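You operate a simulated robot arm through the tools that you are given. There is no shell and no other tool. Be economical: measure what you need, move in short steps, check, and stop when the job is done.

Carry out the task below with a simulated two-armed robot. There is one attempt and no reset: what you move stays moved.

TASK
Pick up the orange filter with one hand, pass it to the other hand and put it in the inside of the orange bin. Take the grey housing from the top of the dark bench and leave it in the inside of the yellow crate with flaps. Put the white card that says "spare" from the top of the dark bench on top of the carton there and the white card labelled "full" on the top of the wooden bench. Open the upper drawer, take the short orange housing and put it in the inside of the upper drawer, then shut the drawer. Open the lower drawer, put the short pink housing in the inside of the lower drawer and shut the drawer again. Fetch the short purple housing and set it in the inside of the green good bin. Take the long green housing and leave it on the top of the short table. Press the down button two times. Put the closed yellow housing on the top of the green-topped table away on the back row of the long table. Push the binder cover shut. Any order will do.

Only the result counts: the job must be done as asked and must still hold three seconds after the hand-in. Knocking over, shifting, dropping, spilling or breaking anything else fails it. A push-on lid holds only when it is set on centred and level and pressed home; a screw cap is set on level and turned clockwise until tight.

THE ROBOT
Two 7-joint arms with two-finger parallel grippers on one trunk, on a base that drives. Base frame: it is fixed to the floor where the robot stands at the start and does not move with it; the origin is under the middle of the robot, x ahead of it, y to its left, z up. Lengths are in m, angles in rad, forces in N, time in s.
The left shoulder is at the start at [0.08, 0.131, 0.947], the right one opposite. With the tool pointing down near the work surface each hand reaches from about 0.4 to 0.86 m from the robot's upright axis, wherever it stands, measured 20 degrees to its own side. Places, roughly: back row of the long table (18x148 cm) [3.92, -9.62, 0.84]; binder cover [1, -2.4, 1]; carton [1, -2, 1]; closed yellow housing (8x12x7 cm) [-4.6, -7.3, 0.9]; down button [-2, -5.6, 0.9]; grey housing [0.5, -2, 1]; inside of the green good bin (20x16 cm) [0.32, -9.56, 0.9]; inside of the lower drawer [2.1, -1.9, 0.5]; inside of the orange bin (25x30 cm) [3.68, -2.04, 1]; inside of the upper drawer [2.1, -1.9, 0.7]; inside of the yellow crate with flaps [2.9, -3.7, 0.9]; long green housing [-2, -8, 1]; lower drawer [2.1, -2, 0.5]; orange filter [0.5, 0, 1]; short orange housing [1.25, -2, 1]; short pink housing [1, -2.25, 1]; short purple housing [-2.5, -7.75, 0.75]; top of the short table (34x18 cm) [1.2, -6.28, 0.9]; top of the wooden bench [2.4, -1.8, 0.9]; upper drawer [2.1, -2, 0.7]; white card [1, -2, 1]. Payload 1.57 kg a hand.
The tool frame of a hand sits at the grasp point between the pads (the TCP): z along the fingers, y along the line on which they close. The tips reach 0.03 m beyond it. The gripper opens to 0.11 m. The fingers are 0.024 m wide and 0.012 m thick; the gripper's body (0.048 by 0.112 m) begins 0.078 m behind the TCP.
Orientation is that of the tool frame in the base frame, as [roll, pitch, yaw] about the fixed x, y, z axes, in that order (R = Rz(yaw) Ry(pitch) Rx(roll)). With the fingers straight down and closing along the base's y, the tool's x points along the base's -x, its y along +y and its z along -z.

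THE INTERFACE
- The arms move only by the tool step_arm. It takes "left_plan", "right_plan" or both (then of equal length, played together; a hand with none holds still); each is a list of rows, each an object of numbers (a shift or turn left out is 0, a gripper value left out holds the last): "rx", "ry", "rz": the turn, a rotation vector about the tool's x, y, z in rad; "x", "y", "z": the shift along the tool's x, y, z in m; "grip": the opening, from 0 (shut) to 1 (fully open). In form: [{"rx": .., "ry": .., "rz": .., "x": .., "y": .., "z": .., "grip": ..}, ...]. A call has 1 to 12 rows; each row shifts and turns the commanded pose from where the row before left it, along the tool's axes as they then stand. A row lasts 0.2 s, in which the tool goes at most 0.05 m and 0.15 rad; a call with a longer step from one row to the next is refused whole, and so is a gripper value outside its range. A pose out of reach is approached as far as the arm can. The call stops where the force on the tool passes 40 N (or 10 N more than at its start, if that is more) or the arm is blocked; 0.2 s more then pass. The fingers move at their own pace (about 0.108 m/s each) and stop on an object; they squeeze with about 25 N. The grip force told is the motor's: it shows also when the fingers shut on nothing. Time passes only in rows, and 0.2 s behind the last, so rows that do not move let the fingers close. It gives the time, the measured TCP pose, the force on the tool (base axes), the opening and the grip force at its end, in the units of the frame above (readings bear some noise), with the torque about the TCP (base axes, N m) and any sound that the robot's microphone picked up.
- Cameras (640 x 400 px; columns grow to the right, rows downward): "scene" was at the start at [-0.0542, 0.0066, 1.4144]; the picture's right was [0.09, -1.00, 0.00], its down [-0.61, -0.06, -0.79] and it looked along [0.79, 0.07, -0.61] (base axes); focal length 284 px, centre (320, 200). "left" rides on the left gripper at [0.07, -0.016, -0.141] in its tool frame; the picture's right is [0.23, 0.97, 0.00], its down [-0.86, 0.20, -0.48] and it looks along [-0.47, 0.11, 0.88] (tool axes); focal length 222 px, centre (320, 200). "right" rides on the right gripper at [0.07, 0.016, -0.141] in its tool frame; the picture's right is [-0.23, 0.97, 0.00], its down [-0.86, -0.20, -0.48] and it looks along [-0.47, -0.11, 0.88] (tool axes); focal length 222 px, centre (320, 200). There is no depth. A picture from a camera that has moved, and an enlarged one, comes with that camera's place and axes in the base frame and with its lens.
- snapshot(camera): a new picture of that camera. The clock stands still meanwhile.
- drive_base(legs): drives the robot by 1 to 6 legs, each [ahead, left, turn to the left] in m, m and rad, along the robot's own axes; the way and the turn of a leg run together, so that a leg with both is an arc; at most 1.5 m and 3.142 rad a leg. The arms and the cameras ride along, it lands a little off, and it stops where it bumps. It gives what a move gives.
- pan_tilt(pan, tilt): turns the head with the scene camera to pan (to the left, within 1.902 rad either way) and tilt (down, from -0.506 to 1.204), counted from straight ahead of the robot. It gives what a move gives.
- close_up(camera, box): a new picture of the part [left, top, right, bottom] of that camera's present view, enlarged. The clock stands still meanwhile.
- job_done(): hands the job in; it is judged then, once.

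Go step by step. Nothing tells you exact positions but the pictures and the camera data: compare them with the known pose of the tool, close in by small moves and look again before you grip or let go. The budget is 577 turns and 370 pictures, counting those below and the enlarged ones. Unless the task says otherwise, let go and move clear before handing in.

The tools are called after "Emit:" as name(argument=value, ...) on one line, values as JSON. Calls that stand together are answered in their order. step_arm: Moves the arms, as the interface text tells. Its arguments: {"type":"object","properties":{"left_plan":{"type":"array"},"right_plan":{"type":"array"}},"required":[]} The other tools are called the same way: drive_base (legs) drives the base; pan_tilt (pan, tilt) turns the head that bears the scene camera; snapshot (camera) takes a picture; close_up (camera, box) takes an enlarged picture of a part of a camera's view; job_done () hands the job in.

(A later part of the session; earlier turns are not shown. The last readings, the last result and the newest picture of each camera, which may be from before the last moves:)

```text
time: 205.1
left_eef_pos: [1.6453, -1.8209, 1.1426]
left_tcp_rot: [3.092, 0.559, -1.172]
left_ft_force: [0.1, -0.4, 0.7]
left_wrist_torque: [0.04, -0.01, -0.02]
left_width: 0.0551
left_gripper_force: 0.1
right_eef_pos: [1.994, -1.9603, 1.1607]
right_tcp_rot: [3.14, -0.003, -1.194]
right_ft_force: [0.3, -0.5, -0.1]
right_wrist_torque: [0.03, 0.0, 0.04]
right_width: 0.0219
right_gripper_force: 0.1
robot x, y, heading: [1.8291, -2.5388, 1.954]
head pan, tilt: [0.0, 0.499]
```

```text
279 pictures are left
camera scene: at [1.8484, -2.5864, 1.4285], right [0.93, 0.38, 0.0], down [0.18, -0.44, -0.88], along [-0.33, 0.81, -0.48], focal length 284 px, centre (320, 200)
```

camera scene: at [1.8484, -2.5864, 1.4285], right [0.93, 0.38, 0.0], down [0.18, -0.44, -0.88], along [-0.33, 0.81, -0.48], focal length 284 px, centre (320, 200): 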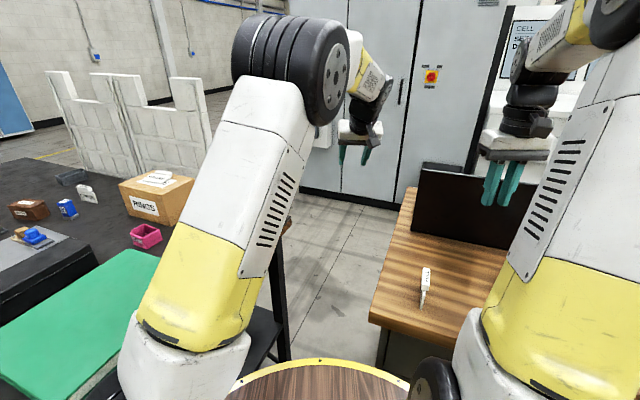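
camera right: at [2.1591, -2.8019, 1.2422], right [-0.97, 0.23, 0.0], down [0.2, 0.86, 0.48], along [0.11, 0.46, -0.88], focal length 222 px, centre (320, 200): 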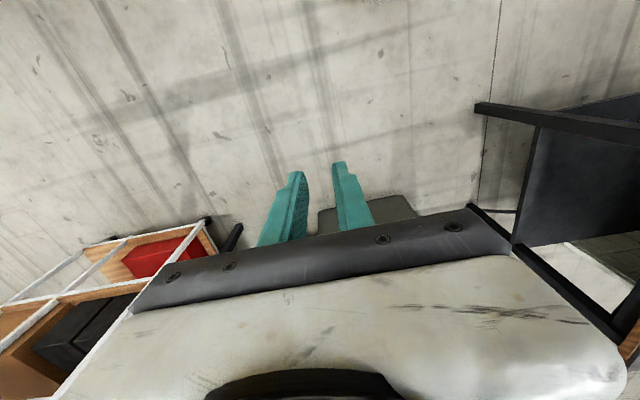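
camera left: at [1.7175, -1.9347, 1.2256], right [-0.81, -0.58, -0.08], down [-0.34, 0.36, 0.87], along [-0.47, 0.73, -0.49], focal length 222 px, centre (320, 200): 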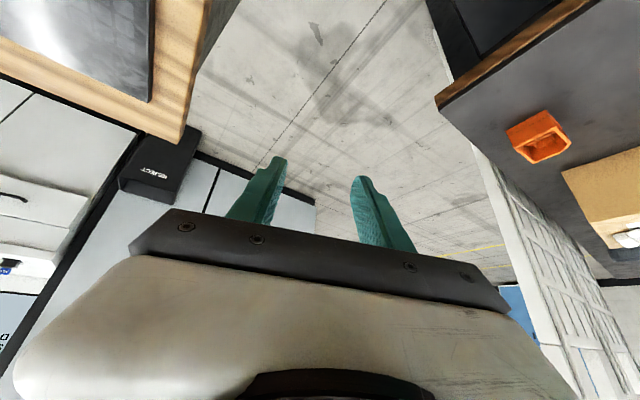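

Orange housing at about (1.27, −1.915). I square the left hand to it and move above with the gripper open.

Emit:
step_arm(left_plan=[{"rx": 0.0705, "rz": 0.113, "grip": 1}, {"rx": 0.0705, "rz": 0.113}, {"rx": 0.0705, "rz": 0.113}, {"x": 0.0157, "y": 0.0416}, {"x": 0.0157, "y": 0.0416}, {"x": 0.0157, "y": 0.0416}, {"x": 0.0157, "y": 0.0416}, {"x": 0.0157, "y": 0.0416}, {"x": 0.0157, "y": 0.0416}, {"x": 0.0157, "y": 0.0416}, {"x": 0.0157, "y": 0.0416}, {}])

Emit:
snapshot(camera="left")

```text
time: 207.7
left_eef_pos: [1.3114, -1.9371, 1.0898]
left_tcp_rot: [3.096, 0.542, -1.573]
left_ft_force: [-0.1, 1.5, 0.8]
left_wrist_torque: [0.0, 0.02, 0.0]
left_width: 0.1101
left_gripper_force: 0.2
right_eef_pos: [1.9931, -1.9621, 1.1598]
right_tcp_rot: [3.14, -0.002, -1.192]
right_ft_force: [0.1, -0.8, 1.0]
right_wrist_torque: [0.0, 0.02, 0.0]
right_width: 0.022
right_gripper_force: 0.1
robot x, y, heading: [1.8313, -2.5413, 1.957]
head pan, tilt: [0.0, 0.499]
```

```text
278 pictures are left
camera left: at [1.334, -2.0681, 1.1759], right [-0.97, -0.22, -0.08], down [-0.18, 0.48, 0.86], along [-0.15, 0.85, -0.51], focal length 222 px, centre (320, 200)
```

left: 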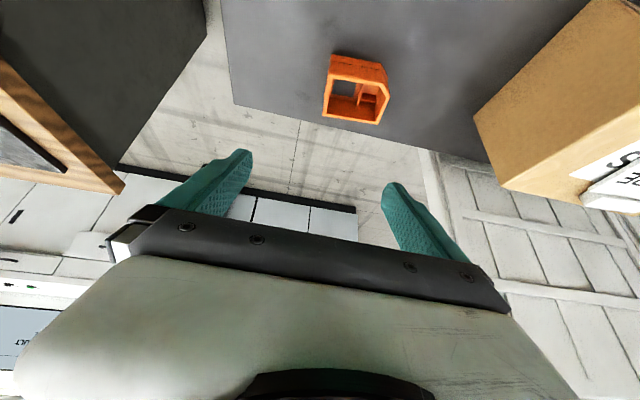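

Emit:
step_arm(left_plan=[{"x": 0.0205, "y": 0.009, "z": 0.0286}, {"x": 0.0205, "y": 0.009, "z": 0.0286}, {"x": 0.0205, "y": 0.008, "z": 0.0285}, {}])

Emit:
snapshot(camera="left")

```text
time: 208.7
left_eef_pos: [1.2826, -1.9446, 0.9854]
left_tcp_rot: [3.096, 0.543, -1.573]
left_ft_force: [0.5, 1.0, 0.1]
left_wrist_torque: [-0.02, 0.04, -0.02]
left_width: 0.1102
left_gripper_force: 0.1
right_eef_pos: [1.9938, -1.962, 1.1614]
right_tcp_rot: [3.14, -0.002, -1.192]
right_ft_force: [-0.4, 0.1, 0.2]
right_wrist_torque: [0.02, 0.02, 0.03]
right_width: 0.022
right_gripper_force: 0.1
robot x, y, heading: [1.8314, -2.539, 1.957]
head pan, tilt: [0.0, 0.499]
```

```text
277 pictures are left
camera left: at [1.3048, -2.0767, 1.0702], right [-0.97, -0.22, -0.08], down [-0.18, 0.48, 0.86], along [-0.15, 0.85, -0.51], focal length 222 px, centre (320, 200)
```

left: 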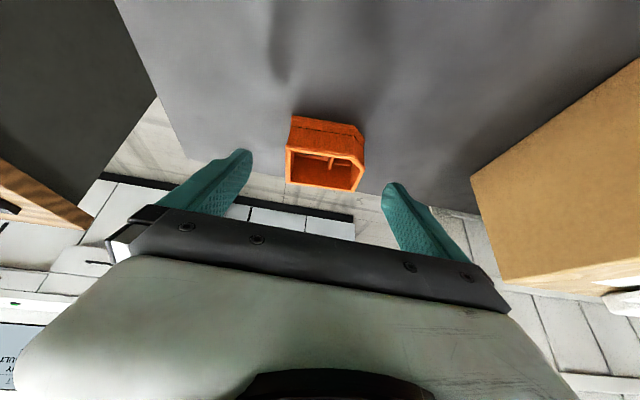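

Emit:
step_arm(left_plan=[{"z": 0.028, "y": 0.005}, {"z": 0.026}, {}])

Emit:
snapshot(camera="left")

```text
time: 209.5
left_eef_pos: [1.2733, -1.9159, 0.939]
left_tcp_rot: [3.097, 0.544, -1.573]
left_ft_force: [0.3, 0.9, 0.8]
left_wrist_torque: [0.0, 0.02, -0.02]
left_width: 0.1102
left_gripper_force: 0.0
right_eef_pos: [1.9924, -1.9621, 1.1604]
right_tcp_rot: [3.14, 0.0, -1.192]
right_ft_force: [-0.5, 0.3, -0.8]
right_wrist_torque: [-0.01, -0.01, 0.01]
right_width: 0.0219
right_gripper_force: 0.0
robot x, y, heading: [1.8324, -2.5387, 1.954]
head pan, tilt: [0.0, 0.499]
```

```text
276 pictures are left
camera left: at [1.297, -2.0479, 1.0246], right [-0.97, -0.22, -0.08], down [-0.18, 0.48, 0.86], along [-0.15, 0.85, -0.51], focal length 222 px, centre (320, 200)
```

left: 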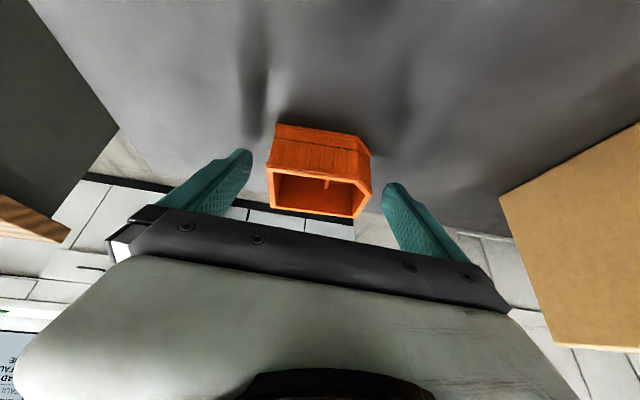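

The box is centred between the fingers; I go 7 mm deeper and close.

Emit:
step_arm(left_plan=[{"z": 0.008, "x": -0.002}, {"grip": 0.4}, {}, {"grip": 0}, {}, {}])

Emit:
snapshot(camera="left")

```text
time: 210.9
left_eef_pos: [1.2739, -1.9111, 0.9344]
left_tcp_rot: [3.096, 0.543, -1.572]
left_ft_force: [1.3, 1.4, 2.6]
left_wrist_torque: [0.03, -0.15, 0.02]
left_width: 0.0732
left_gripper_force: 25.1
right_eef_pos: [1.9932, -1.9618, 1.1601]
right_tcp_rot: [3.14, -0.002, -1.191]
right_ft_force: [0.3, -0.3, -0.1]
right_wrist_torque: [0.03, 0.03, 0.0]
right_width: 0.0217
right_gripper_force: 0.0
robot x, y, heading: [1.8332, -2.5406, 1.958]
head pan, tilt: [0.0, 0.499]
```

```text
275 pictures are left
camera left: at [1.2971, -2.0424, 1.0196], right [-0.97, -0.22, -0.08], down [-0.18, 0.48, 0.86], along [-0.15, 0.85, -0.51], focal length 222 px, centre (320, 200)
```

left: 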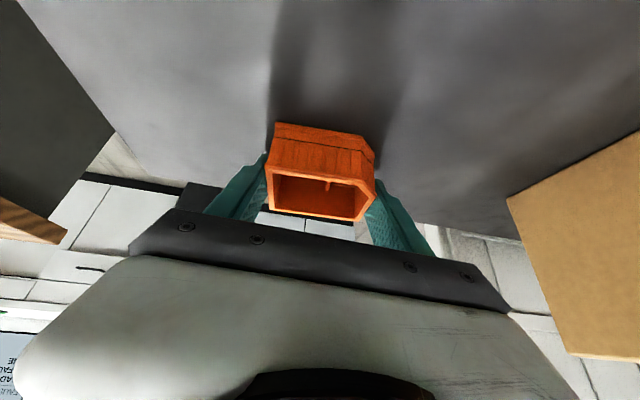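

Orange housing gripped (73 mm). I lift it and swing it back over the gap.

Emit:
step_arm(left_plan=[{"x": -0.0206, "z": -0.0342}, {"x": -0.0206, "z": -0.0342}, {"x": -0.0206, "z": -0.0342}, {"x": -0.0206, "z": -0.0342}, {"y": -0.045}, {"y": -0.045}, {"y": -0.045}, {"y": -0.045}, {"x": 0.03, "z": -0.018, "y": -0.02}, {"x": 0.03, "z": -0.018, "y": -0.02}, {"x": 0.03, "z": -0.018, "y": -0.02}, {}])

Emit:
snapshot(camera="left")

```text
time: 213.5
left_eef_pos: [1.5226, -2.012, 1.0846]
left_tcp_rot: [3.097, 0.543, -1.571]
left_ft_force: [0.0, -0.8, -0.9]
left_wrist_torque: [0.0, 0.01, -0.02]
left_width: 0.0724
left_gripper_force: 25.1
right_eef_pos: [1.9929, -1.9609, 1.1609]
right_tcp_rot: [3.14, -0.002, -1.192]
right_ft_force: [0.5, -0.4, 1.1]
right_wrist_torque: [-0.02, -0.02, 0.05]
right_width: 0.0221
right_gripper_force: 0.0
robot x, y, heading: [1.8284, -2.542, 1.953]
head pan, tilt: [0.0, 0.499]
```

```text
274 pictures are left
camera left: at [1.5453, -2.1435, 1.17], right [-0.97, -0.22, -0.08], down [-0.18, 0.48, 0.86], along [-0.15, 0.85, -0.51], focal length 222 px, centre (320, 200)
```

left: 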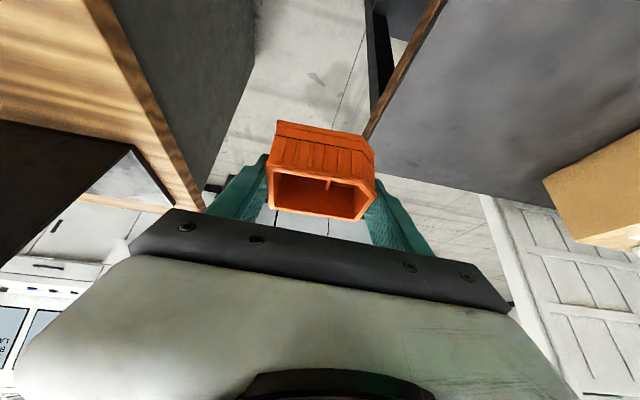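

I back away from the corner, face the drawers and look.

Emit:
drive_base(legs=[[-0.38, 0, 0], [0, 0, -0.384], [-0.05, -0.09, 0]])

Emit:
pan_tilt(pan=0, tilt=0.65)

Emit:
snapshot(camera="scene")

Emit:
snapshot(camera="right")

```text
time: 217.9
left_eef_pos: [1.9815, -2.3409, 1.0861]
left_tcp_rot: [3.096, 0.544, -1.96]
left_ft_force: [-0.1, -0.6, -0.7]
left_wrist_torque: [0.02, -0.03, -0.03]
left_width: 0.0721
left_gripper_force: 25.3
right_eef_pos: [2.4354, -2.4714, 1.1601]
right_tcp_rot: [3.141, -0.002, -1.578]
right_ft_force: [-0.1, 0.4, -0.4]
right_wrist_torque: [0.0, -0.04, -0.01]
right_width: 0.0219
right_gripper_force: 0.1
robot x, y, heading: [2.0678, -2.9481, 1.565]
head pan, tilt: [0.0, 0.499]
```

```text
time: 218.6
left_eef_pos: [1.9807, -2.3397, 1.0865]
left_tcp_rot: [3.097, 0.542, -1.959]
left_ft_force: [0.2, 0.3, -1.9]
left_wrist_torque: [-0.01, 0.0, -0.02]
left_width: 0.0722
left_gripper_force: 25.2
right_eef_pos: [2.4358, -2.4723, 1.1621]
right_tcp_rot: [3.141, -0.002, -1.58]
right_ft_force: [-0.2, -0.8, 0.3]
right_wrist_torque: [0.01, -0.01, 0.01]
right_width: 0.0219
right_gripper_force: 0.0
robot x, y, heading: [2.0678, -2.9451, 1.574]
head pan, tilt: [0.0, 0.649]
```

```text
273 pictures are left
camera scene: at [2.0651, -3.0002, 1.4152], right [1.0, 0.0, 0.0], down [0.0, -0.6, -0.8], along [0.0, 0.8, -0.6], focal length 284 px, centre (320, 200)
```

scene: 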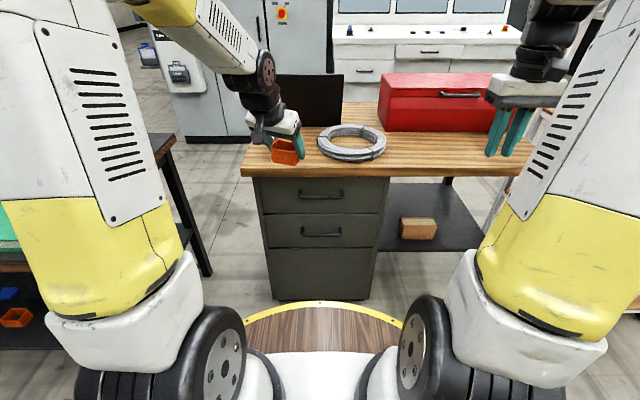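

```text
272 pictures are left
camera right: at [2.4183, -2.5417, 1.3025], right [-0.97, 0.24, 0.0], down [0.21, 0.85, 0.48], along [0.11, 0.46, -0.88], focal length 222 px, centre (320, 200)
```

right: 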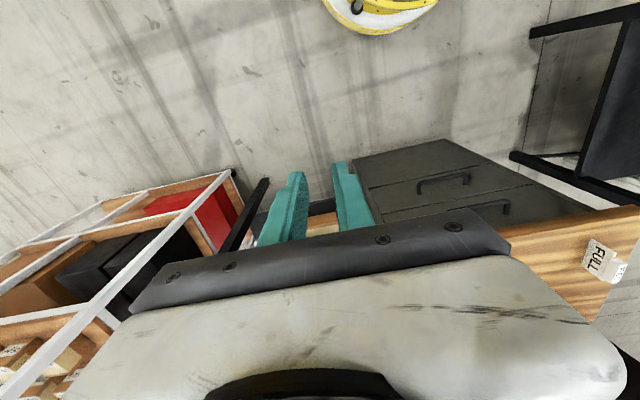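

Upper handle is at about (2.073, −2.16, z 0.82), lower one at z≈0.60. I move the left hand aside and bring the right hand forward, pointing horizontally.

Emit:
step_arm(left_plan=[{"y": 0.04}, {"y": 0.04}, {"y": 0.04}, {"y": 0.03}, {}, {}, {}], right_plan=[{"x": -0.04}, {"x": -0.04}, {"z": 0.045, "y": 0.02}, {"z": 0.045, "y": 0.02}, {"z": 0.045, "y": 0.02}, {"y": 0.045}, {"y": 0.045}])

Emit:
step_arm(right_plan=[{"ry": -0.15}, {"ry": -0.15}, {"ry": -0.15}, {"ry": -0.15}, {"ry": -0.15}, {"ry": -0.15}, {"ry": -0.15}, {"ry": -0.15}, {"ry": -0.15}, {"ry": -0.15}, {"ry": -0.07}, {}])

```text
time: 220.2
left_eef_pos: [1.8416, -2.2865, 1.0898]
left_tcp_rot: [3.097, 0.544, -1.958]
left_ft_force: [0.5, 0.3, -1.5]
left_wrist_torque: [-0.01, 0.02, 0.04]
left_width: 0.0719
left_gripper_force: 25.0
right_eef_pos: [2.2847, -2.3932, 1.0256]
right_tcp_rot: [3.141, -0.001, -1.579]
right_ft_force: [0.4, 0.5, -0.8]
right_wrist_torque: [0.04, 0.02, 0.01]
right_width: 0.0218
right_gripper_force: 0.2
robot x, y, heading: [2.0664, -2.9481, 1.572]
head pan, tilt: [0.0, 0.649]
```

```text
time: 222.8
left_eef_pos: [1.8401, -2.2862, 1.0903]
left_tcp_rot: [3.097, 0.542, -1.96]
left_ft_force: [1.2, -0.2, -1.8]
left_wrist_torque: [-0.02, 0.01, 0.01]
left_width: 0.0719
left_gripper_force: 25.4
right_eef_pos: [2.2963, -2.3495, 1.0296]
right_tcp_rot: [2.647, 1.567, -2.075]
right_ft_force: [-0.2, -0.5, -0.2]
right_wrist_torque: [-0.04, 0.0, 0.02]
right_width: 0.0219
right_gripper_force: 0.1
right hand out of reach, approached as far as the arm can: row 7, 8, 9
robot x, y, heading: [2.0647, -2.9412, 1.566]
head pan, tilt: [0.0, 0.649]
```

Horizontal now. I roll the hand 90° so the fingers close vertically.

Emit:
step_arm(right_plan=[{"x": 0.05}, {"rz": 0.145}, {"rz": 0.145}, {"rz": 0.145}, {"rz": 0.145}, {"rz": 0.145}, {"rz": 0.145}, {"rz": 0.145}, {"rz": 0.145}, {"rz": 0.145}, {"rz": 0.145}, {"rz": 0.12}])

Emit:
snapshot(camera="right")

Emit:
snapshot(camera="scene")

```text
time: 225.4
left_eef_pos: [1.8405, -2.2857, 1.0895]
left_tcp_rot: [3.095, 0.543, -1.959]
left_ft_force: [-0.6, -0.1, -0.6]
left_wrist_torque: [0.01, -0.02, 0.0]
left_width: 0.0718
left_gripper_force: 24.8
right_eef_pos: [2.2971, -2.3498, 0.9789]
right_tcp_rot: [1.573, -0.004, 3.131]
right_ft_force: [-0.5, -0.6, 0.0]
right_wrist_torque: [0.01, 0.0, -0.01]
right_width: 0.022
right_gripper_force: 0.1
robot x, y, heading: [2.0654, -2.9479, 1.575]
head pan, tilt: [0.0, 0.649]
```

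```text
271 pictures are left
camera right: at [2.225, -2.491, 0.9968], right [0.23, 0.0, 0.97], down [0.85, -0.49, -0.2], along [0.47, 0.87, -0.11], focal length 222 px, centre (320, 200)
```

right: 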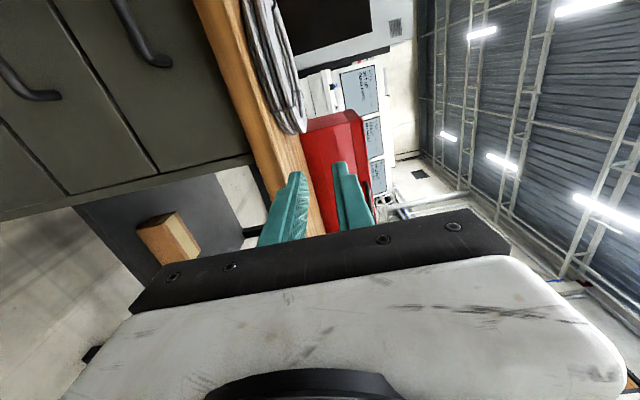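

```text
270 pictures are left
camera scene: at [2.065, -3.0001, 1.4152], right [1.0, 0.0, 0.0], down [0.0, -0.6, -0.8], along [0.0, 0.8, -0.6], focal length 284 px, centre (320, 200)
```

scene: 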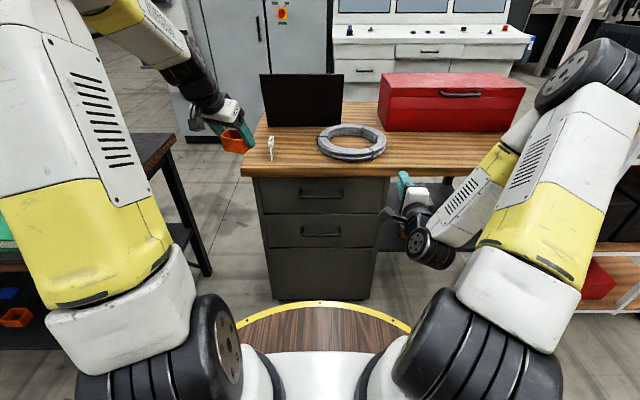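

The right hand is level, closing vertically. I move it in front of the upper handle.

Emit:
step_arm(right_plan=[{"x": 0.036, "y": -0.033, "grip": 0.5}, {"x": 0.036, "y": -0.033}, {"x": 0.036, "y": -0.033}, {"x": 0.036, "y": -0.03}, {"x": 0.036, "y": -0.03}, {"x": 0.036}, {}])

Emit:
snapshot(camera="right")

Emit:
close_up(camera="scene", box=[230, 130, 430, 310])

```text
time: 227.0
left_eef_pos: [1.8402, -2.2863, 1.0896]
left_tcp_rot: [3.095, 0.543, -1.96]
left_ft_force: [0.1, -0.4, -1.3]
left_wrist_torque: [0.0, 0.03, -0.01]
left_width: 0.0718
left_gripper_force: 25.1
right_eef_pos: [2.0797, -2.3486, 0.8202]
right_tcp_rot: [1.575, -0.003, 3.133]
right_ft_force: [0.4, -0.2, -0.2]
right_wrist_torque: [-0.03, 0.01, -0.02]
right_width: 0.0549
right_gripper_force: 0.1
robot x, y, heading: [2.0683, -2.946, 1.568]
head pan, tilt: [0.0, 0.649]
```

```text
269 pictures are left
camera right: at [2.0083, -2.489, 0.838], right [0.23, 0.0, 0.97], down [0.85, -0.49, -0.2], along [0.47, 0.87, -0.11], focal length 222 px, centre (320, 200)
```

right: 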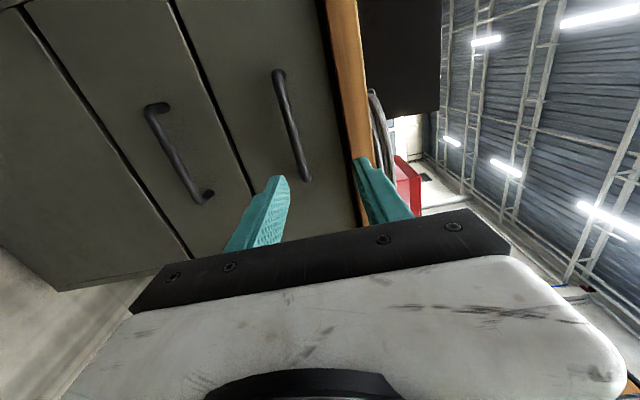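

```text
2.22 times, centred on (330, 220) of scene
camera zoom: at [2.0651, -3.0002, 1.4152], right [1.0, 0.0, 0.0], down [0.0, -0.6, -0.8], along [0.0, 0.8, -0.6], focal length 632 px, centre (298, 156)
```

zoom: 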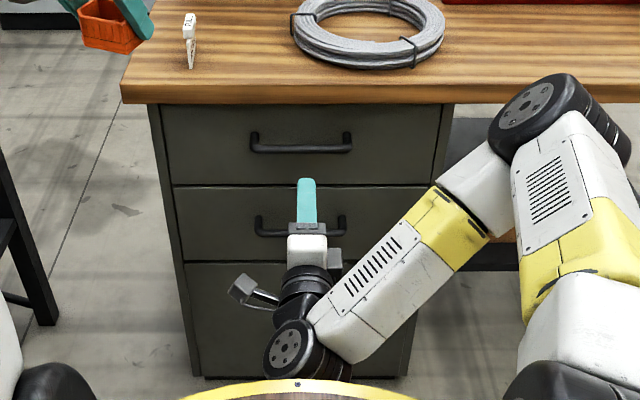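

Upper handle at z≈0.785. I lower to its height and advance part way.

Emit:
step_arm(right_plan=[{"y": -0.036, "x": 0.01}, {"z": 0.04}, {"z": 0.04}, {"z": 0.04}, {}])

Emit:
snapshot(camera="right")

```text
time: 228.2
left_eef_pos: [1.8403, -2.2875, 1.0895]
left_tcp_rot: [3.096, 0.544, -1.96]
left_ft_force: [0.1, -0.5, -0.2]
left_wrist_torque: [0.0, -0.01, 0.04]
left_width: 0.072
left_gripper_force: 25.0
right_eef_pos: [2.0715, -2.2287, 0.7831]
right_tcp_rot: [1.574, -0.002, 3.132]
right_ft_force: [0.1, -0.7, 0.4]
right_wrist_torque: [0.0, 0.0, -0.01]
right_width: 0.0553
right_gripper_force: 0.0
robot x, y, heading: [2.067, -2.9435, 1.564]
head pan, tilt: [0.0, 0.649]
```

```text
267 pictures are left
camera right: at [2.0, -2.3696, 0.8015], right [0.23, 0.0, 0.97], down [0.85, -0.49, -0.2], along [0.47, 0.87, -0.11], focal length 222 px, centre (320, 200)
```

right: 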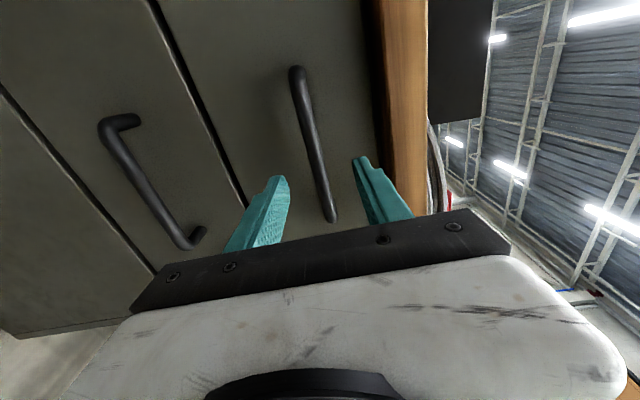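

Emit:
step_arm(right_plan=[{"y": -0.006}, {"z": 0.035}, {"z": 0.035}, {"z": 0.02}, {}])

Emit:
snapshot(camera="right")

```text
time: 229.4
left_eef_pos: [1.8409, -2.286, 1.09]
left_tcp_rot: [3.097, 0.544, -1.961]
left_ft_force: [0.2, 0.1, -1.3]
left_wrist_torque: [0.05, -0.02, 0.01]
left_width: 0.0715
left_gripper_force: 24.9
right_eef_pos: [2.0712, -2.1383, 0.7796]
right_tcp_rot: [1.574, -0.002, 3.133]
right_ft_force: [-0.2, 0.5, -0.4]
right_wrist_torque: [-0.02, -0.01, 0.01]
right_width: 0.055
right_gripper_force: 0.1
robot x, y, heading: [2.0665, -2.9467, 1.569]
head pan, tilt: [0.0, 0.649]
```

```text
266 pictures are left
camera right: at [2.0005, -2.2787, 0.7954], right [0.23, 0.0, 0.97], down [0.85, -0.49, -0.2], along [0.47, 0.87, -0.11], focal length 222 px, centre (320, 200)
```

right: 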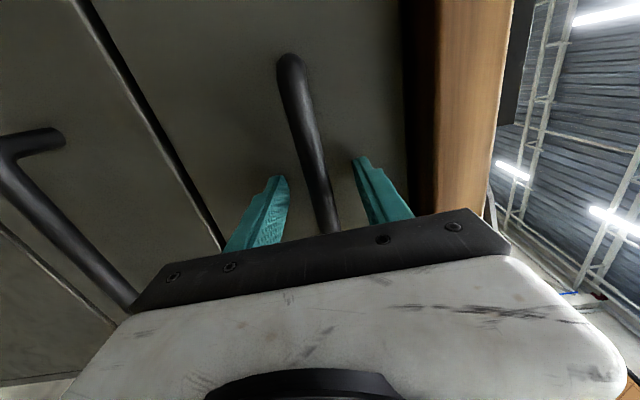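

Emit:
step_arm(right_plan=[{"z": 0.02}, {"z": 0.01}, {}, {"grip": 0}, {}, {}, {}])

Emit:
snapshot(camera="right")

```text
time: 229.7
left_eef_pos: [1.8417, -2.2866, 1.0887]
left_tcp_rot: [3.096, 0.541, -1.962]
left_ft_force: [0.1, -0.5, -0.8]
left_wrist_torque: [0.0, 0.01, 0.02]
left_width: 0.0718
left_gripper_force: 24.6
right_eef_pos: [2.0709, -2.1335, 0.7758]
right_tcp_rot: [1.578, 0.0, 3.135]
right_ft_force: [0.9, -7.5, -0.3]
right_wrist_torque: [0.25, 0.03, 0.05]
right_width: 0.0555
right_gripper_force: 0.3
robot x, y, heading: [2.0647, -2.9446, 1.57]
head pan, tilt: [0.0, 0.649]
stopped in row 1 (right hand): the force on the tool passed its limit at 62 N (the readings are from after the stop); the commanded pose is now the measured one
```

```text
265 pictures are left
camera right: at [2.0002, -2.2749, 0.793], right [0.23, 0.01, 0.97], down [0.85, -0.49, -0.2], along [0.47, 0.87, -0.12], focal length 222 px, centre (320, 200)
```

right: 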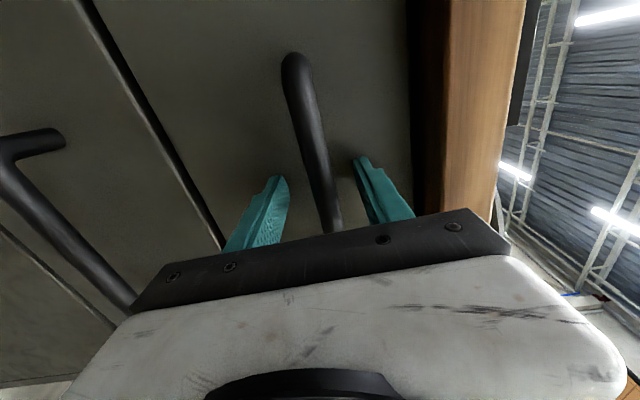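

The tips touched the drawer face, so the bar is at the pads. I back 4 mm and close on it.

Emit:
step_arm(right_plan=[{"z": -0.004}, {"grip": 0}, {}, {}, {}])

```text
time: 230.9
left_eef_pos: [1.8406, -2.2896, 1.0906]
left_tcp_rot: [3.096, 0.543, -1.961]
left_ft_force: [-0.3, 0.2, -1.2]
left_wrist_torque: [-0.01, 0.04, 0.01]
left_width: 0.0717
left_gripper_force: 24.9
right_eef_pos: [2.0715, -2.1362, 0.7796]
right_tcp_rot: [1.569, -0.001, 3.132]
right_ft_force: [-1.2, 2.2, 32.8]
right_wrist_torque: [-0.27, -0.12, -0.32]
right_width: 0.0157
right_gripper_force: 31.1
robot x, y, heading: [2.0693, -2.9504, 1.564]
head pan, tilt: [0.0, 0.649]
```

Bar gripped. I relieve the vertical load and pull with the arm a little.

Emit:
step_arm(right_plan=[{"y": 0.004}, {"z": -0.03}, {"z": -0.04}, {}])

Emit:
snapshot(camera="scene")

```text
time: 231.9
left_eef_pos: [1.8406, -2.2873, 1.0909]
left_tcp_rot: [3.097, 0.543, -1.961]
left_ft_force: [-0.5, 0.5, -0.4]
left_wrist_torque: [0.0, -0.03, -0.02]
left_width: 0.0716
left_gripper_force: 25.4
right_eef_pos: [2.0717, -2.2083, 0.7799]
right_tcp_rot: [1.578, 0.0, 3.132]
right_ft_force: [6.0, -0.8, 21.1]
right_wrist_torque: [-0.19, -0.04, 0.4]
right_width: 0.0154
right_gripper_force: 31.4
robot x, y, heading: [2.065, -2.9444, 1.564]
head pan, tilt: [0.0, 0.649]
```

```text
264 pictures are left
camera scene: at [2.0653, -3.001, 1.4151], right [1.0, 0.0, 0.0], down [0.0, -0.6, -0.8], along [0.0, 0.8, -0.6], focal length 284 px, centre (320, 200)
```

scene: 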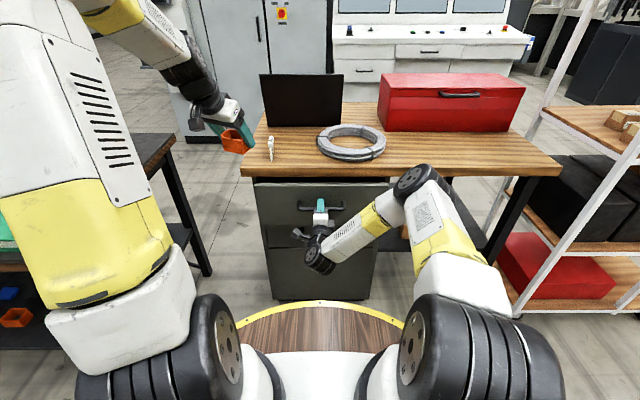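

The drawer is coming out. I pull it further by backing the base 0.2 m.

Emit:
drive_base(legs=[[-0.2, 0, 0]])

Emit:
snapshot(camera="scene")

```text
time: 233.5
left_eef_pos: [1.8404, -2.4874, 1.0893]
left_tcp_rot: [3.098, 0.543, -1.96]
left_ft_force: [-0.2, -0.3, -0.3]
left_wrist_torque: [0.03, 0.0, 0.01]
left_width: 0.0718
left_gripper_force: 25.2
right_eef_pos: [2.0722, -2.4067, 0.7796]
right_tcp_rot: [1.579, 0.001, 3.131]
right_ft_force: [18.7, 1.3, 12.9]
right_wrist_torque: [-0.14, -0.05, 0.2]
right_width: 0.0159
right_gripper_force: 31.4
robot x, y, heading: [2.0653, -3.1467, 1.566]
head pan, tilt: [0.0, 0.649]
```

```text
263 pictures are left
camera scene: at [2.065, -3.2009, 1.4151], right [1.0, 0.0, 0.0], down [0.0, -0.6, -0.8], along [0.0, 0.8, -0.6], focal length 284 px, centre (320, 200)
```

scene: 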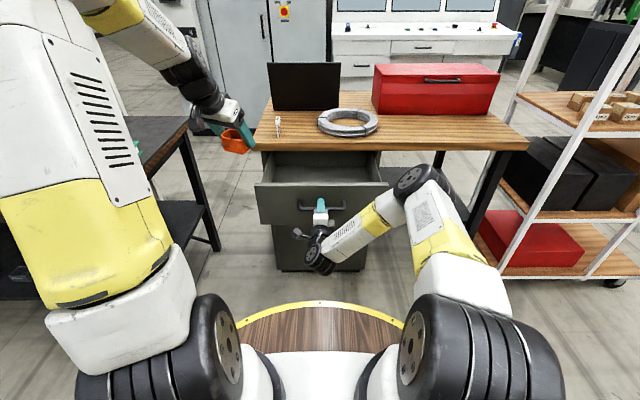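

The drawer is open by about 27 cm. I release the handle and move the right hand away to the right.

Emit:
step_arm(right_plan=[{"grip": 0.5}, {}, {}, {"z": -0.03}, {"z": -0.03}, {"x": -0.05}, {"x": -0.05}, {"x": -0.05}, {"x": -0.05}, {"x": -0.05}, {}])

Emit:
snapshot(camera="scene")

Emit:
snapshot(camera="left")

```text
time: 235.9
left_eef_pos: [1.8398, -2.4873, 1.0892]
left_tcp_rot: [3.098, 0.541, -1.961]
left_ft_force: [-0.8, -0.5, -1.3]
left_wrist_torque: [0.0, -0.01, 0.0]
left_width: 0.0721
left_gripper_force: 24.8
right_eef_pos: [2.3197, -2.4692, 0.781]
right_tcp_rot: [1.579, 0.002, 3.132]
right_ft_force: [-0.5, 0.0, 0.5]
right_wrist_torque: [-0.01, 0.01, 0.0]
right_width: 0.0552
right_gripper_force: 0.0
robot x, y, heading: [2.0654, -3.1462, 1.564]
head pan, tilt: [0.0, 0.649]
```

```text
262 pictures are left
camera scene: at [2.0644, -3.2005, 1.4152], right [1.0, 0.0, 0.0], down [0.0, -0.6, -0.8], along [0.0, 0.8, -0.6], focal length 284 px, centre (320, 200)
```

scene: 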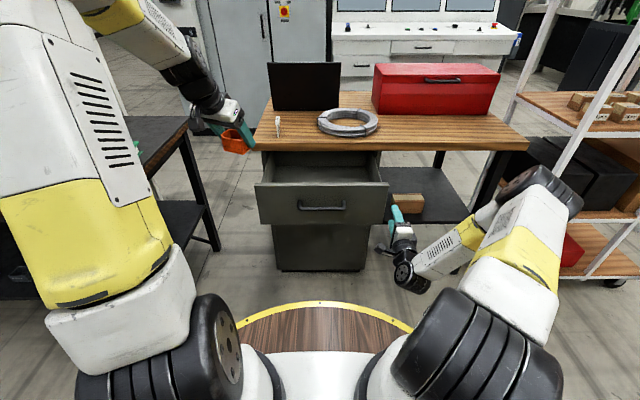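

```text
261 pictures are left
camera left: at [1.8112, -2.6171, 1.1749], right [-0.98, 0.17, -0.08], down [0.02, 0.51, 0.86], along [0.19, 0.84, -0.51], focal length 222 px, centre (320, 200)
```

left: 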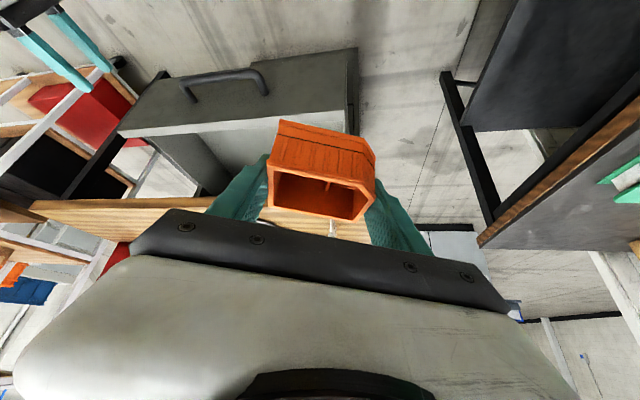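

I move the orange housing over the open drawer.

Emit:
step_arm(left_plan=[{"x": -0.0244, "y": -0.0189, "z": 0.0287}, {"x": -0.0244, "y": -0.0189, "z": 0.0287}, {"x": -0.0244, "y": -0.0189, "z": 0.0287}, {"x": -0.0244, "y": -0.0189, "z": 0.0287}, {"x": -0.0244, "y": -0.0189, "z": 0.0287}, {"x": -0.0244, "y": -0.0189, "z": 0.0287}, {"x": -0.0244, "y": -0.0189, "z": 0.0287}, {}])

Emit:
snapshot(camera="left")

Emit:
close_up(camera="scene", box=[220, 90, 420, 270])

```text
time: 237.7
left_eef_pos: [2.0498, -2.3006, 1.0016]
left_tcp_rot: [3.095, 0.541, -1.958]
left_ft_force: [1.0, 0.4, -0.2]
left_wrist_torque: [0.06, 0.0, 0.02]
left_width: 0.0719
left_gripper_force: 25.3
right_eef_pos: [2.3184, -2.4699, 0.7795]
right_tcp_rot: [1.578, -0.001, 3.131]
right_ft_force: [0.5, -0.4, 1.4]
right_wrist_torque: [0.01, -0.02, 0.02]
right_width: 0.0549
right_gripper_force: 0.0
robot x, y, heading: [2.062, -3.1432, 1.566]
head pan, tilt: [0.0, 0.649]
```

```text
260 pictures are left
camera left: at [2.0213, -2.4307, 1.0862], right [-0.98, 0.17, -0.08], down [0.02, 0.51, 0.86], along [0.18, 0.84, -0.51], focal length 222 px, centre (320, 200)
```

left: 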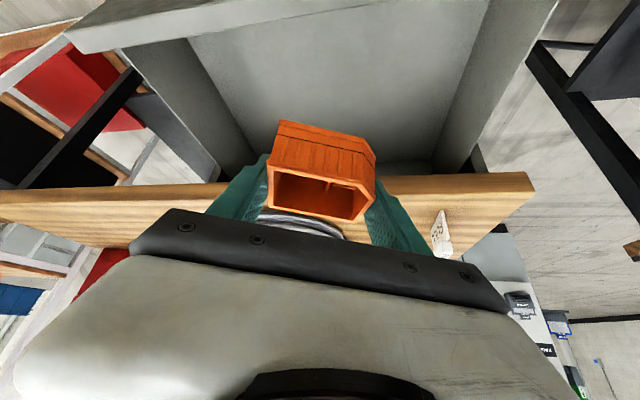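

```text
2.22 times, centred on (320, 180) of scene
camera zoom: at [2.0645, -3.2005, 1.4152], right [1.0, 0.0, 0.0], down [0.0, -0.6, -0.8], along [0.0, 0.8, -0.6], focal length 632 px, centre (320, 244)
```

zoom: 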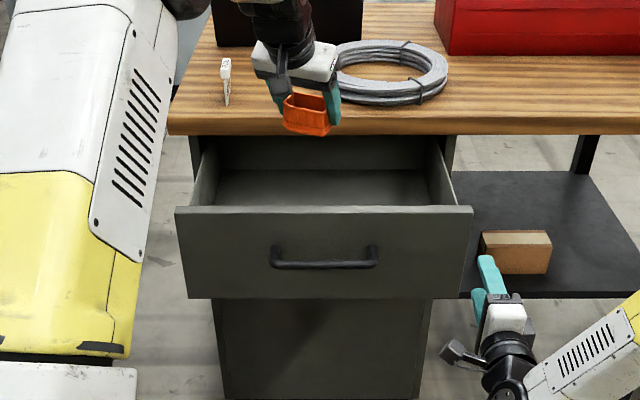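

Emit:
step_arm(left_plan=[{"x": 0.0206, "y": -0.0015, "z": 0.0342}, {"x": 0.0206, "y": -0.0015, "z": 0.0342}, {"x": 0.0206, "y": -0.0015, "z": 0.0342}, {"x": 0.0206, "y": -0.0015, "z": 0.0342}, {"x": 0.0155, "y": -0.001, "z": 0.0257}, {}])

Emit:
snapshot(camera="left")

Emit:
close_up(camera="scene", box=[220, 90, 420, 270])

```text
time: 239.1
left_eef_pos: [2.0498, -2.2999, 0.8119]
left_tcp_rot: [3.096, 0.542, -1.96]
left_ft_force: [0.2, 2.1, 2.2]
left_wrist_torque: [-0.33, -0.13, 0.1]
left_width: 0.0717
left_gripper_force: 25.0
right_eef_pos: [2.3194, -2.4695, 0.7797]
right_tcp_rot: [1.578, 0.001, 3.131]
right_ft_force: [0.3, 0.0, 0.7]
right_wrist_torque: [-0.01, -0.01, 0.04]
right_width: 0.0549
right_gripper_force: 0.0
robot x, y, heading: [2.0624, -3.1473, 1.567]
head pan, tilt: [0.0, 0.649]
```

```text
258 pictures are left
camera left: at [2.0213, -2.4295, 0.8965], right [-0.98, 0.17, -0.08], down [0.02, 0.51, 0.86], along [0.18, 0.84, -0.51], focal length 222 px, centre (320, 200)
```

left: 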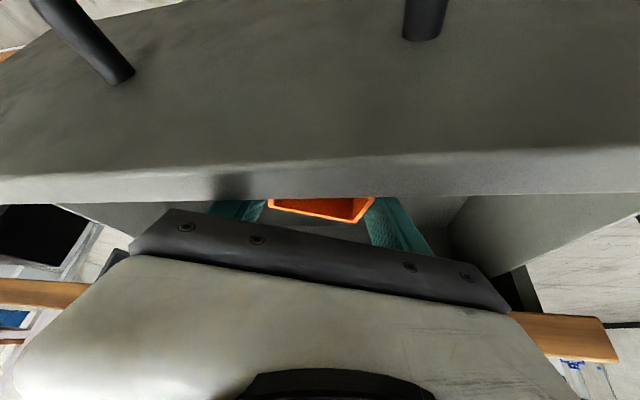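

```text
2.22 times, centred on (320, 180) of scene
camera zoom: at [2.0645, -3.2005, 1.4152], right [1.0, 0.0, 0.0], down [0.0, -0.6, -0.8], along [0.0, 0.8, -0.6], focal length 632 px, centre (320, 244)
```

zoom: 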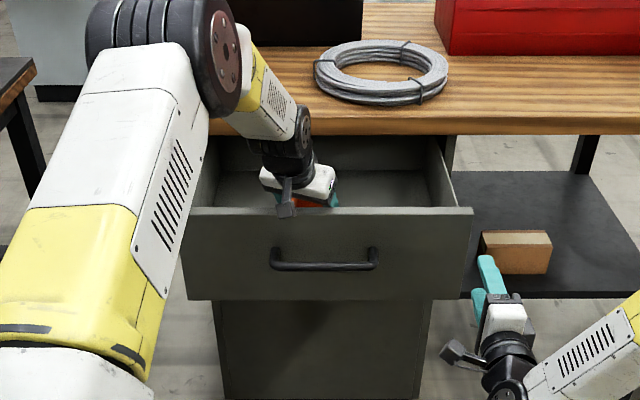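

The hand is near the drawer's front lip; I shift 5 cm deeper before lowering further.

Emit:
step_arm(left_plan=[{"x": -0.02, "y": 0.009, "z": 0.0123}, {"x": -0.02, "y": 0.009, "z": 0.0123}, {}, {"x": 0.0155, "y": -0.001, "z": 0.0257}, {}])

Emit:
snapshot(camera="left")

```text
time: 240.3
left_eef_pos: [2.0502, -2.2491, 0.781]
left_tcp_rot: [3.097, 0.542, -1.961]
left_ft_force: [0.9, -0.1, -1.1]
left_wrist_torque: [0.0, -0.02, -0.02]
left_width: 0.0717
left_gripper_force: 24.9
right_eef_pos: [2.319, -2.4701, 0.7791]
right_tcp_rot: [1.578, 0.0, 3.133]
right_ft_force: [0.0, -0.4, 0.3]
right_wrist_torque: [0.0, 0.03, 0.01]
right_width: 0.0553
right_gripper_force: 0.1
robot x, y, heading: [2.0626, -3.1459, 1.565]
head pan, tilt: [0.0, 0.649]
```

```text
256 pictures are left
camera left: at [2.022, -2.3794, 0.8662], right [-0.98, 0.17, -0.08], down [0.02, 0.51, 0.86], along [0.19, 0.84, -0.51], focal length 222 px, centre (320, 200)
```

left: 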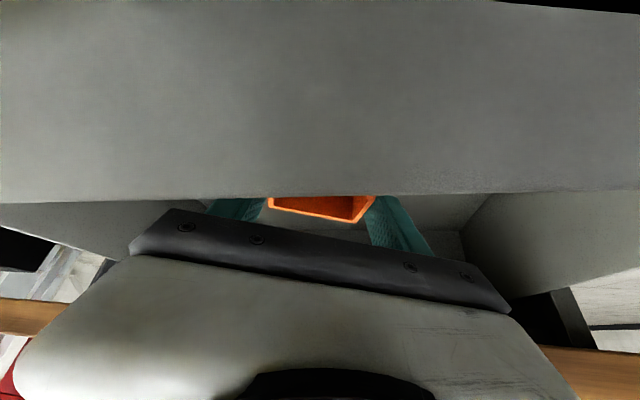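

Emit:
step_arm(left_plan=[{"x": -0.018, "y": 0.008, "z": 0.011}, {"x": -0.018, "y": 0.008, "z": 0.011}, {}, {"x": 0.0077, "z": 0.0128}, {"x": 0.0077, "z": 0.0128}, {}])

Emit:
snapshot(camera="left")

Emit:
close_up(camera="scene", box=[250, 100, 400, 220])

```text
time: 240.8
left_eef_pos: [2.051, -2.2215, 0.7785]
left_tcp_rot: [3.099, 0.527, -1.963]
left_ft_force: [-0.5, 1.0, 3.7]
left_wrist_torque: [-0.69, 0.18, -0.01]
left_width: 0.0717
left_gripper_force: 25.5
left hand out of reach, approached as far as the arm can: row 2
right_eef_pos: [2.3191, -2.4708, 0.7808]
right_tcp_rot: [1.578, -0.001, 3.13]
right_ft_force: [0.9, -0.4, 0.1]
right_wrist_torque: [-0.02, 0.0, -0.01]
right_width: 0.0549
right_gripper_force: 0.1
robot x, y, heading: [2.0662, -3.1493, 1.567]
head pan, tilt: [0.0, 0.649]
stopped in row 2 (left hand): the force on the tool passed its limit at 67 N (the readings are from after the stop); the commanded pose is now the measured one
```

```text
255 pictures are left
camera left: at [2.022, -2.3508, 0.8652], right [-0.98, 0.17, -0.08], down [0.02, 0.52, 0.85], along [0.19, 0.83, -0.52], focal length 222 px, centre (320, 200)
```

left: 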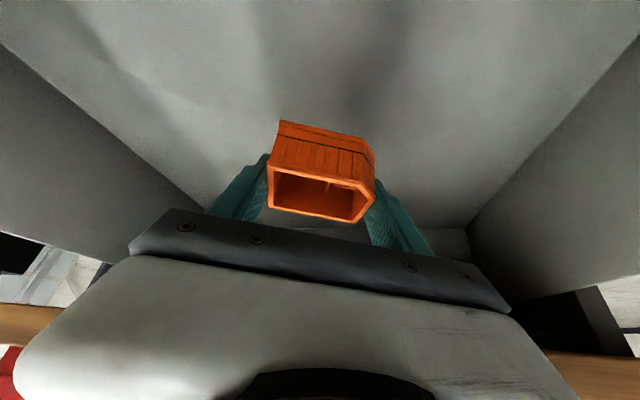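

```text
3.33 times, centred on (325, 160) of scene
camera zoom: at [2.0646, -3.2005, 1.4152], right [1.0, 0.0, 0.0], down [0.0, -0.6, -0.8], along [0.0, 0.8, -0.6], focal length 948 px, centre (303, 333)
```

zoom: 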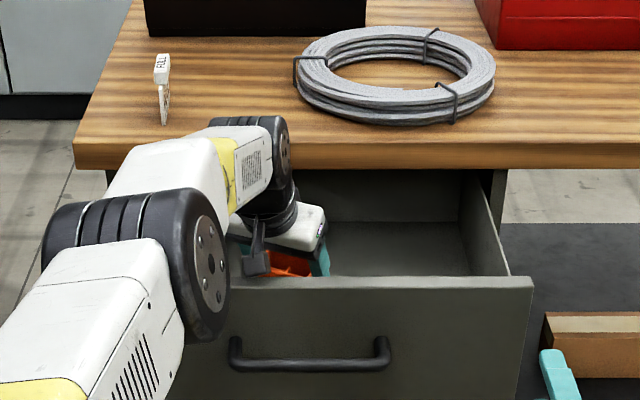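

The wrist has met the bench-top edge; the housing's bottom is ~3 cm above the drawer floor (z≈0.705). I back off slightly and try lowering a bit.

Emit:
step_arm(left_plan=[{"x": 0.0048, "y": -0.0022, "z": -0.003}, {"x": 0.0052, "z": 0.0086}, {"x": 0.0052, "z": 0.0086}, {}])

```text
time: 241.4
left_eef_pos: [2.0494, -2.2239, 0.7795]
left_tcp_rot: [3.096, 0.54, -1.961]
left_ft_force: [0.0, 0.7, 6.8]
left_wrist_torque: [-1.25, 0.31, -0.03]
left_width: 0.0718
left_gripper_force: 25.0
right_eef_pos: [2.3187, -2.4712, 0.7803]
right_tcp_rot: [1.578, 0.0, 3.132]
right_ft_force: [-0.3, 0.1, 0.4]
right_wrist_torque: [-0.03, 0.0, -0.02]
right_width: 0.055
right_gripper_force: 0.2
robot x, y, heading: [2.0645, -3.1454, 1.57]
head pan, tilt: [0.0, 0.649]
stopped in row 3 (left hand): the force on the tool passed its limit at 48 N (the readings are from after the stop); the commanded pose is now the measured one
```

The camera rests on the drawer lip. I raise a bit, make the hand steeper, and lower again.

Emit:
step_arm(left_plan=[{"x": -0.0103, "z": -0.0171}, {"x": 0.012, "y": -0.0054, "z": -0.0074}, {"ry": 0.1}, {"ry": 0.1}, {"ry": 0.1}, {}])

Emit:
step_arm(left_plan=[{"x": 0.005, "z": 0.0195}, {"x": 0.0025, "z": 0.0097}, {"x": 0.0025, "z": 0.0097}, {"x": 0.0025, "z": 0.0097}, {}])

Emit:
snapshot(camera="left")

```text
time: 242.8
left_eef_pos: [2.0426, -2.2778, 0.8023]
left_tcp_rot: [3.102, 0.237, -1.948]
left_ft_force: [0.2, 0.4, -1.4]
left_wrist_torque: [0.03, -0.01, 0.0]
left_width: 0.072
left_gripper_force: 25.1
left hand out of reach, approached as far as the arm can: row 4, 5
right_eef_pos: [2.3187, -2.4709, 0.7809]
right_tcp_rot: [1.577, 0.0, 3.132]
right_ft_force: [-0.7, -0.1, -0.2]
right_wrist_torque: [-0.01, 0.02, 0.0]
right_width: 0.0552
right_gripper_force: 0.0
robot x, y, heading: [2.0654, -3.1458, 1.565]
head pan, tilt: [0.0, 0.649]
```

```text
time: 244.0
left_eef_pos: [2.0404, -2.2827, 0.7521]
left_tcp_rot: [3.103, 0.239, -1.949]
left_ft_force: [0.2, -0.6, -0.2]
left_wrist_torque: [0.0, 0.03, -0.03]
left_width: 0.0716
left_gripper_force: 25.1
left hand out of reach, approached as far as the arm can: row 3
right_eef_pos: [2.3195, -2.4705, 0.7799]
right_tcp_rot: [1.577, 0.0, 3.131]
right_ft_force: [-0.1, -0.5, 0.8]
right_wrist_torque: [-0.01, 0.0, -0.03]
right_width: 0.0555
right_gripper_force: 0.1
robot x, y, heading: [2.0661, -3.1455, 1.561]
head pan, tilt: [0.0, 0.649]
```

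```text
253 pictures are left
camera left: at [2.0234, -2.3833, 0.8735], right [-0.99, 0.14, -0.02], down [0.1, 0.73, 0.67], along [0.11, 0.67, -0.74], focal length 222 px, centre (320, 200)
```

left: 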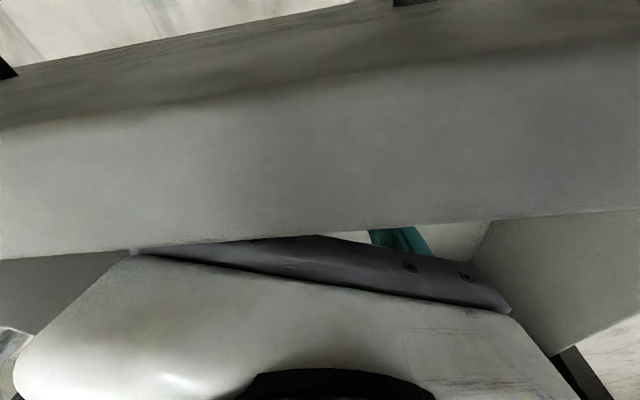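

The housing is now just above the drawer floor. I lower 5 mm more and release.

Emit:
step_arm(left_plan=[{"x": 0.0012, "z": 0.005}, {"grip": 0.8}, {}, {"grip": 1}, {}, {"x": -0.009, "z": -0.038}, {"x": -0.009, "z": -0.038}, {"x": -0.009, "z": -0.038}, {"x": -0.009, "z": -0.038}, {"x": -0.009, "z": -0.038}, {}])

Emit:
snapshot(camera="left")

Emit:
close_up(camera="scene", box=[220, 90, 420, 270])

```text
time: 246.4
left_eef_pos: [2.0478, -2.2817, 0.943]
left_tcp_rot: [3.101, 0.236, -1.948]
left_ft_force: [0.2, 0.3, 0.0]
left_wrist_torque: [0.05, 0.0, 0.0]
left_width: 0.11
left_gripper_force: 0.1
left hand out of reach, approached as far as the arm can: row 7
right_eef_pos: [2.3201, -2.4693, 0.7797]
right_tcp_rot: [1.577, -0.001, 3.131]
right_ft_force: [0.8, -0.1, 0.3]
right_wrist_torque: [0.01, 0.0, 0.02]
right_width: 0.0549
right_gripper_force: 0.0
robot x, y, heading: [2.0635, -3.1456, 1.564]
head pan, tilt: [0.0, 0.649]
```

```text
252 pictures are left
camera left: at [2.0306, -2.3829, 1.0625], right [-0.99, 0.14, -0.02], down [0.1, 0.73, 0.67], along [0.11, 0.67, -0.74], focal length 222 px, centre (320, 200)
```

left: 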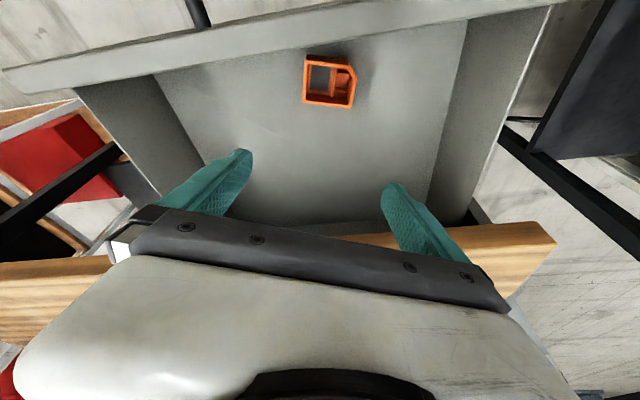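

```text
2.22 times, centred on (320, 180) of scene
camera zoom: at [2.0646, -3.2003, 1.4152], right [1.0, 0.0, 0.0], down [0.0, -0.6, -0.8], along [0.0, 0.8, -0.6], focal length 632 px, centre (320, 244)
```

zoom: 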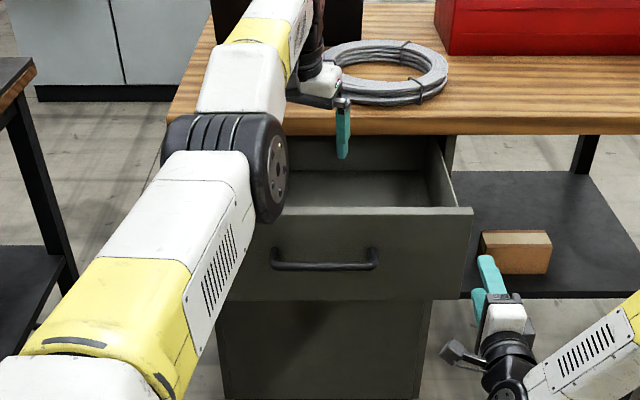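

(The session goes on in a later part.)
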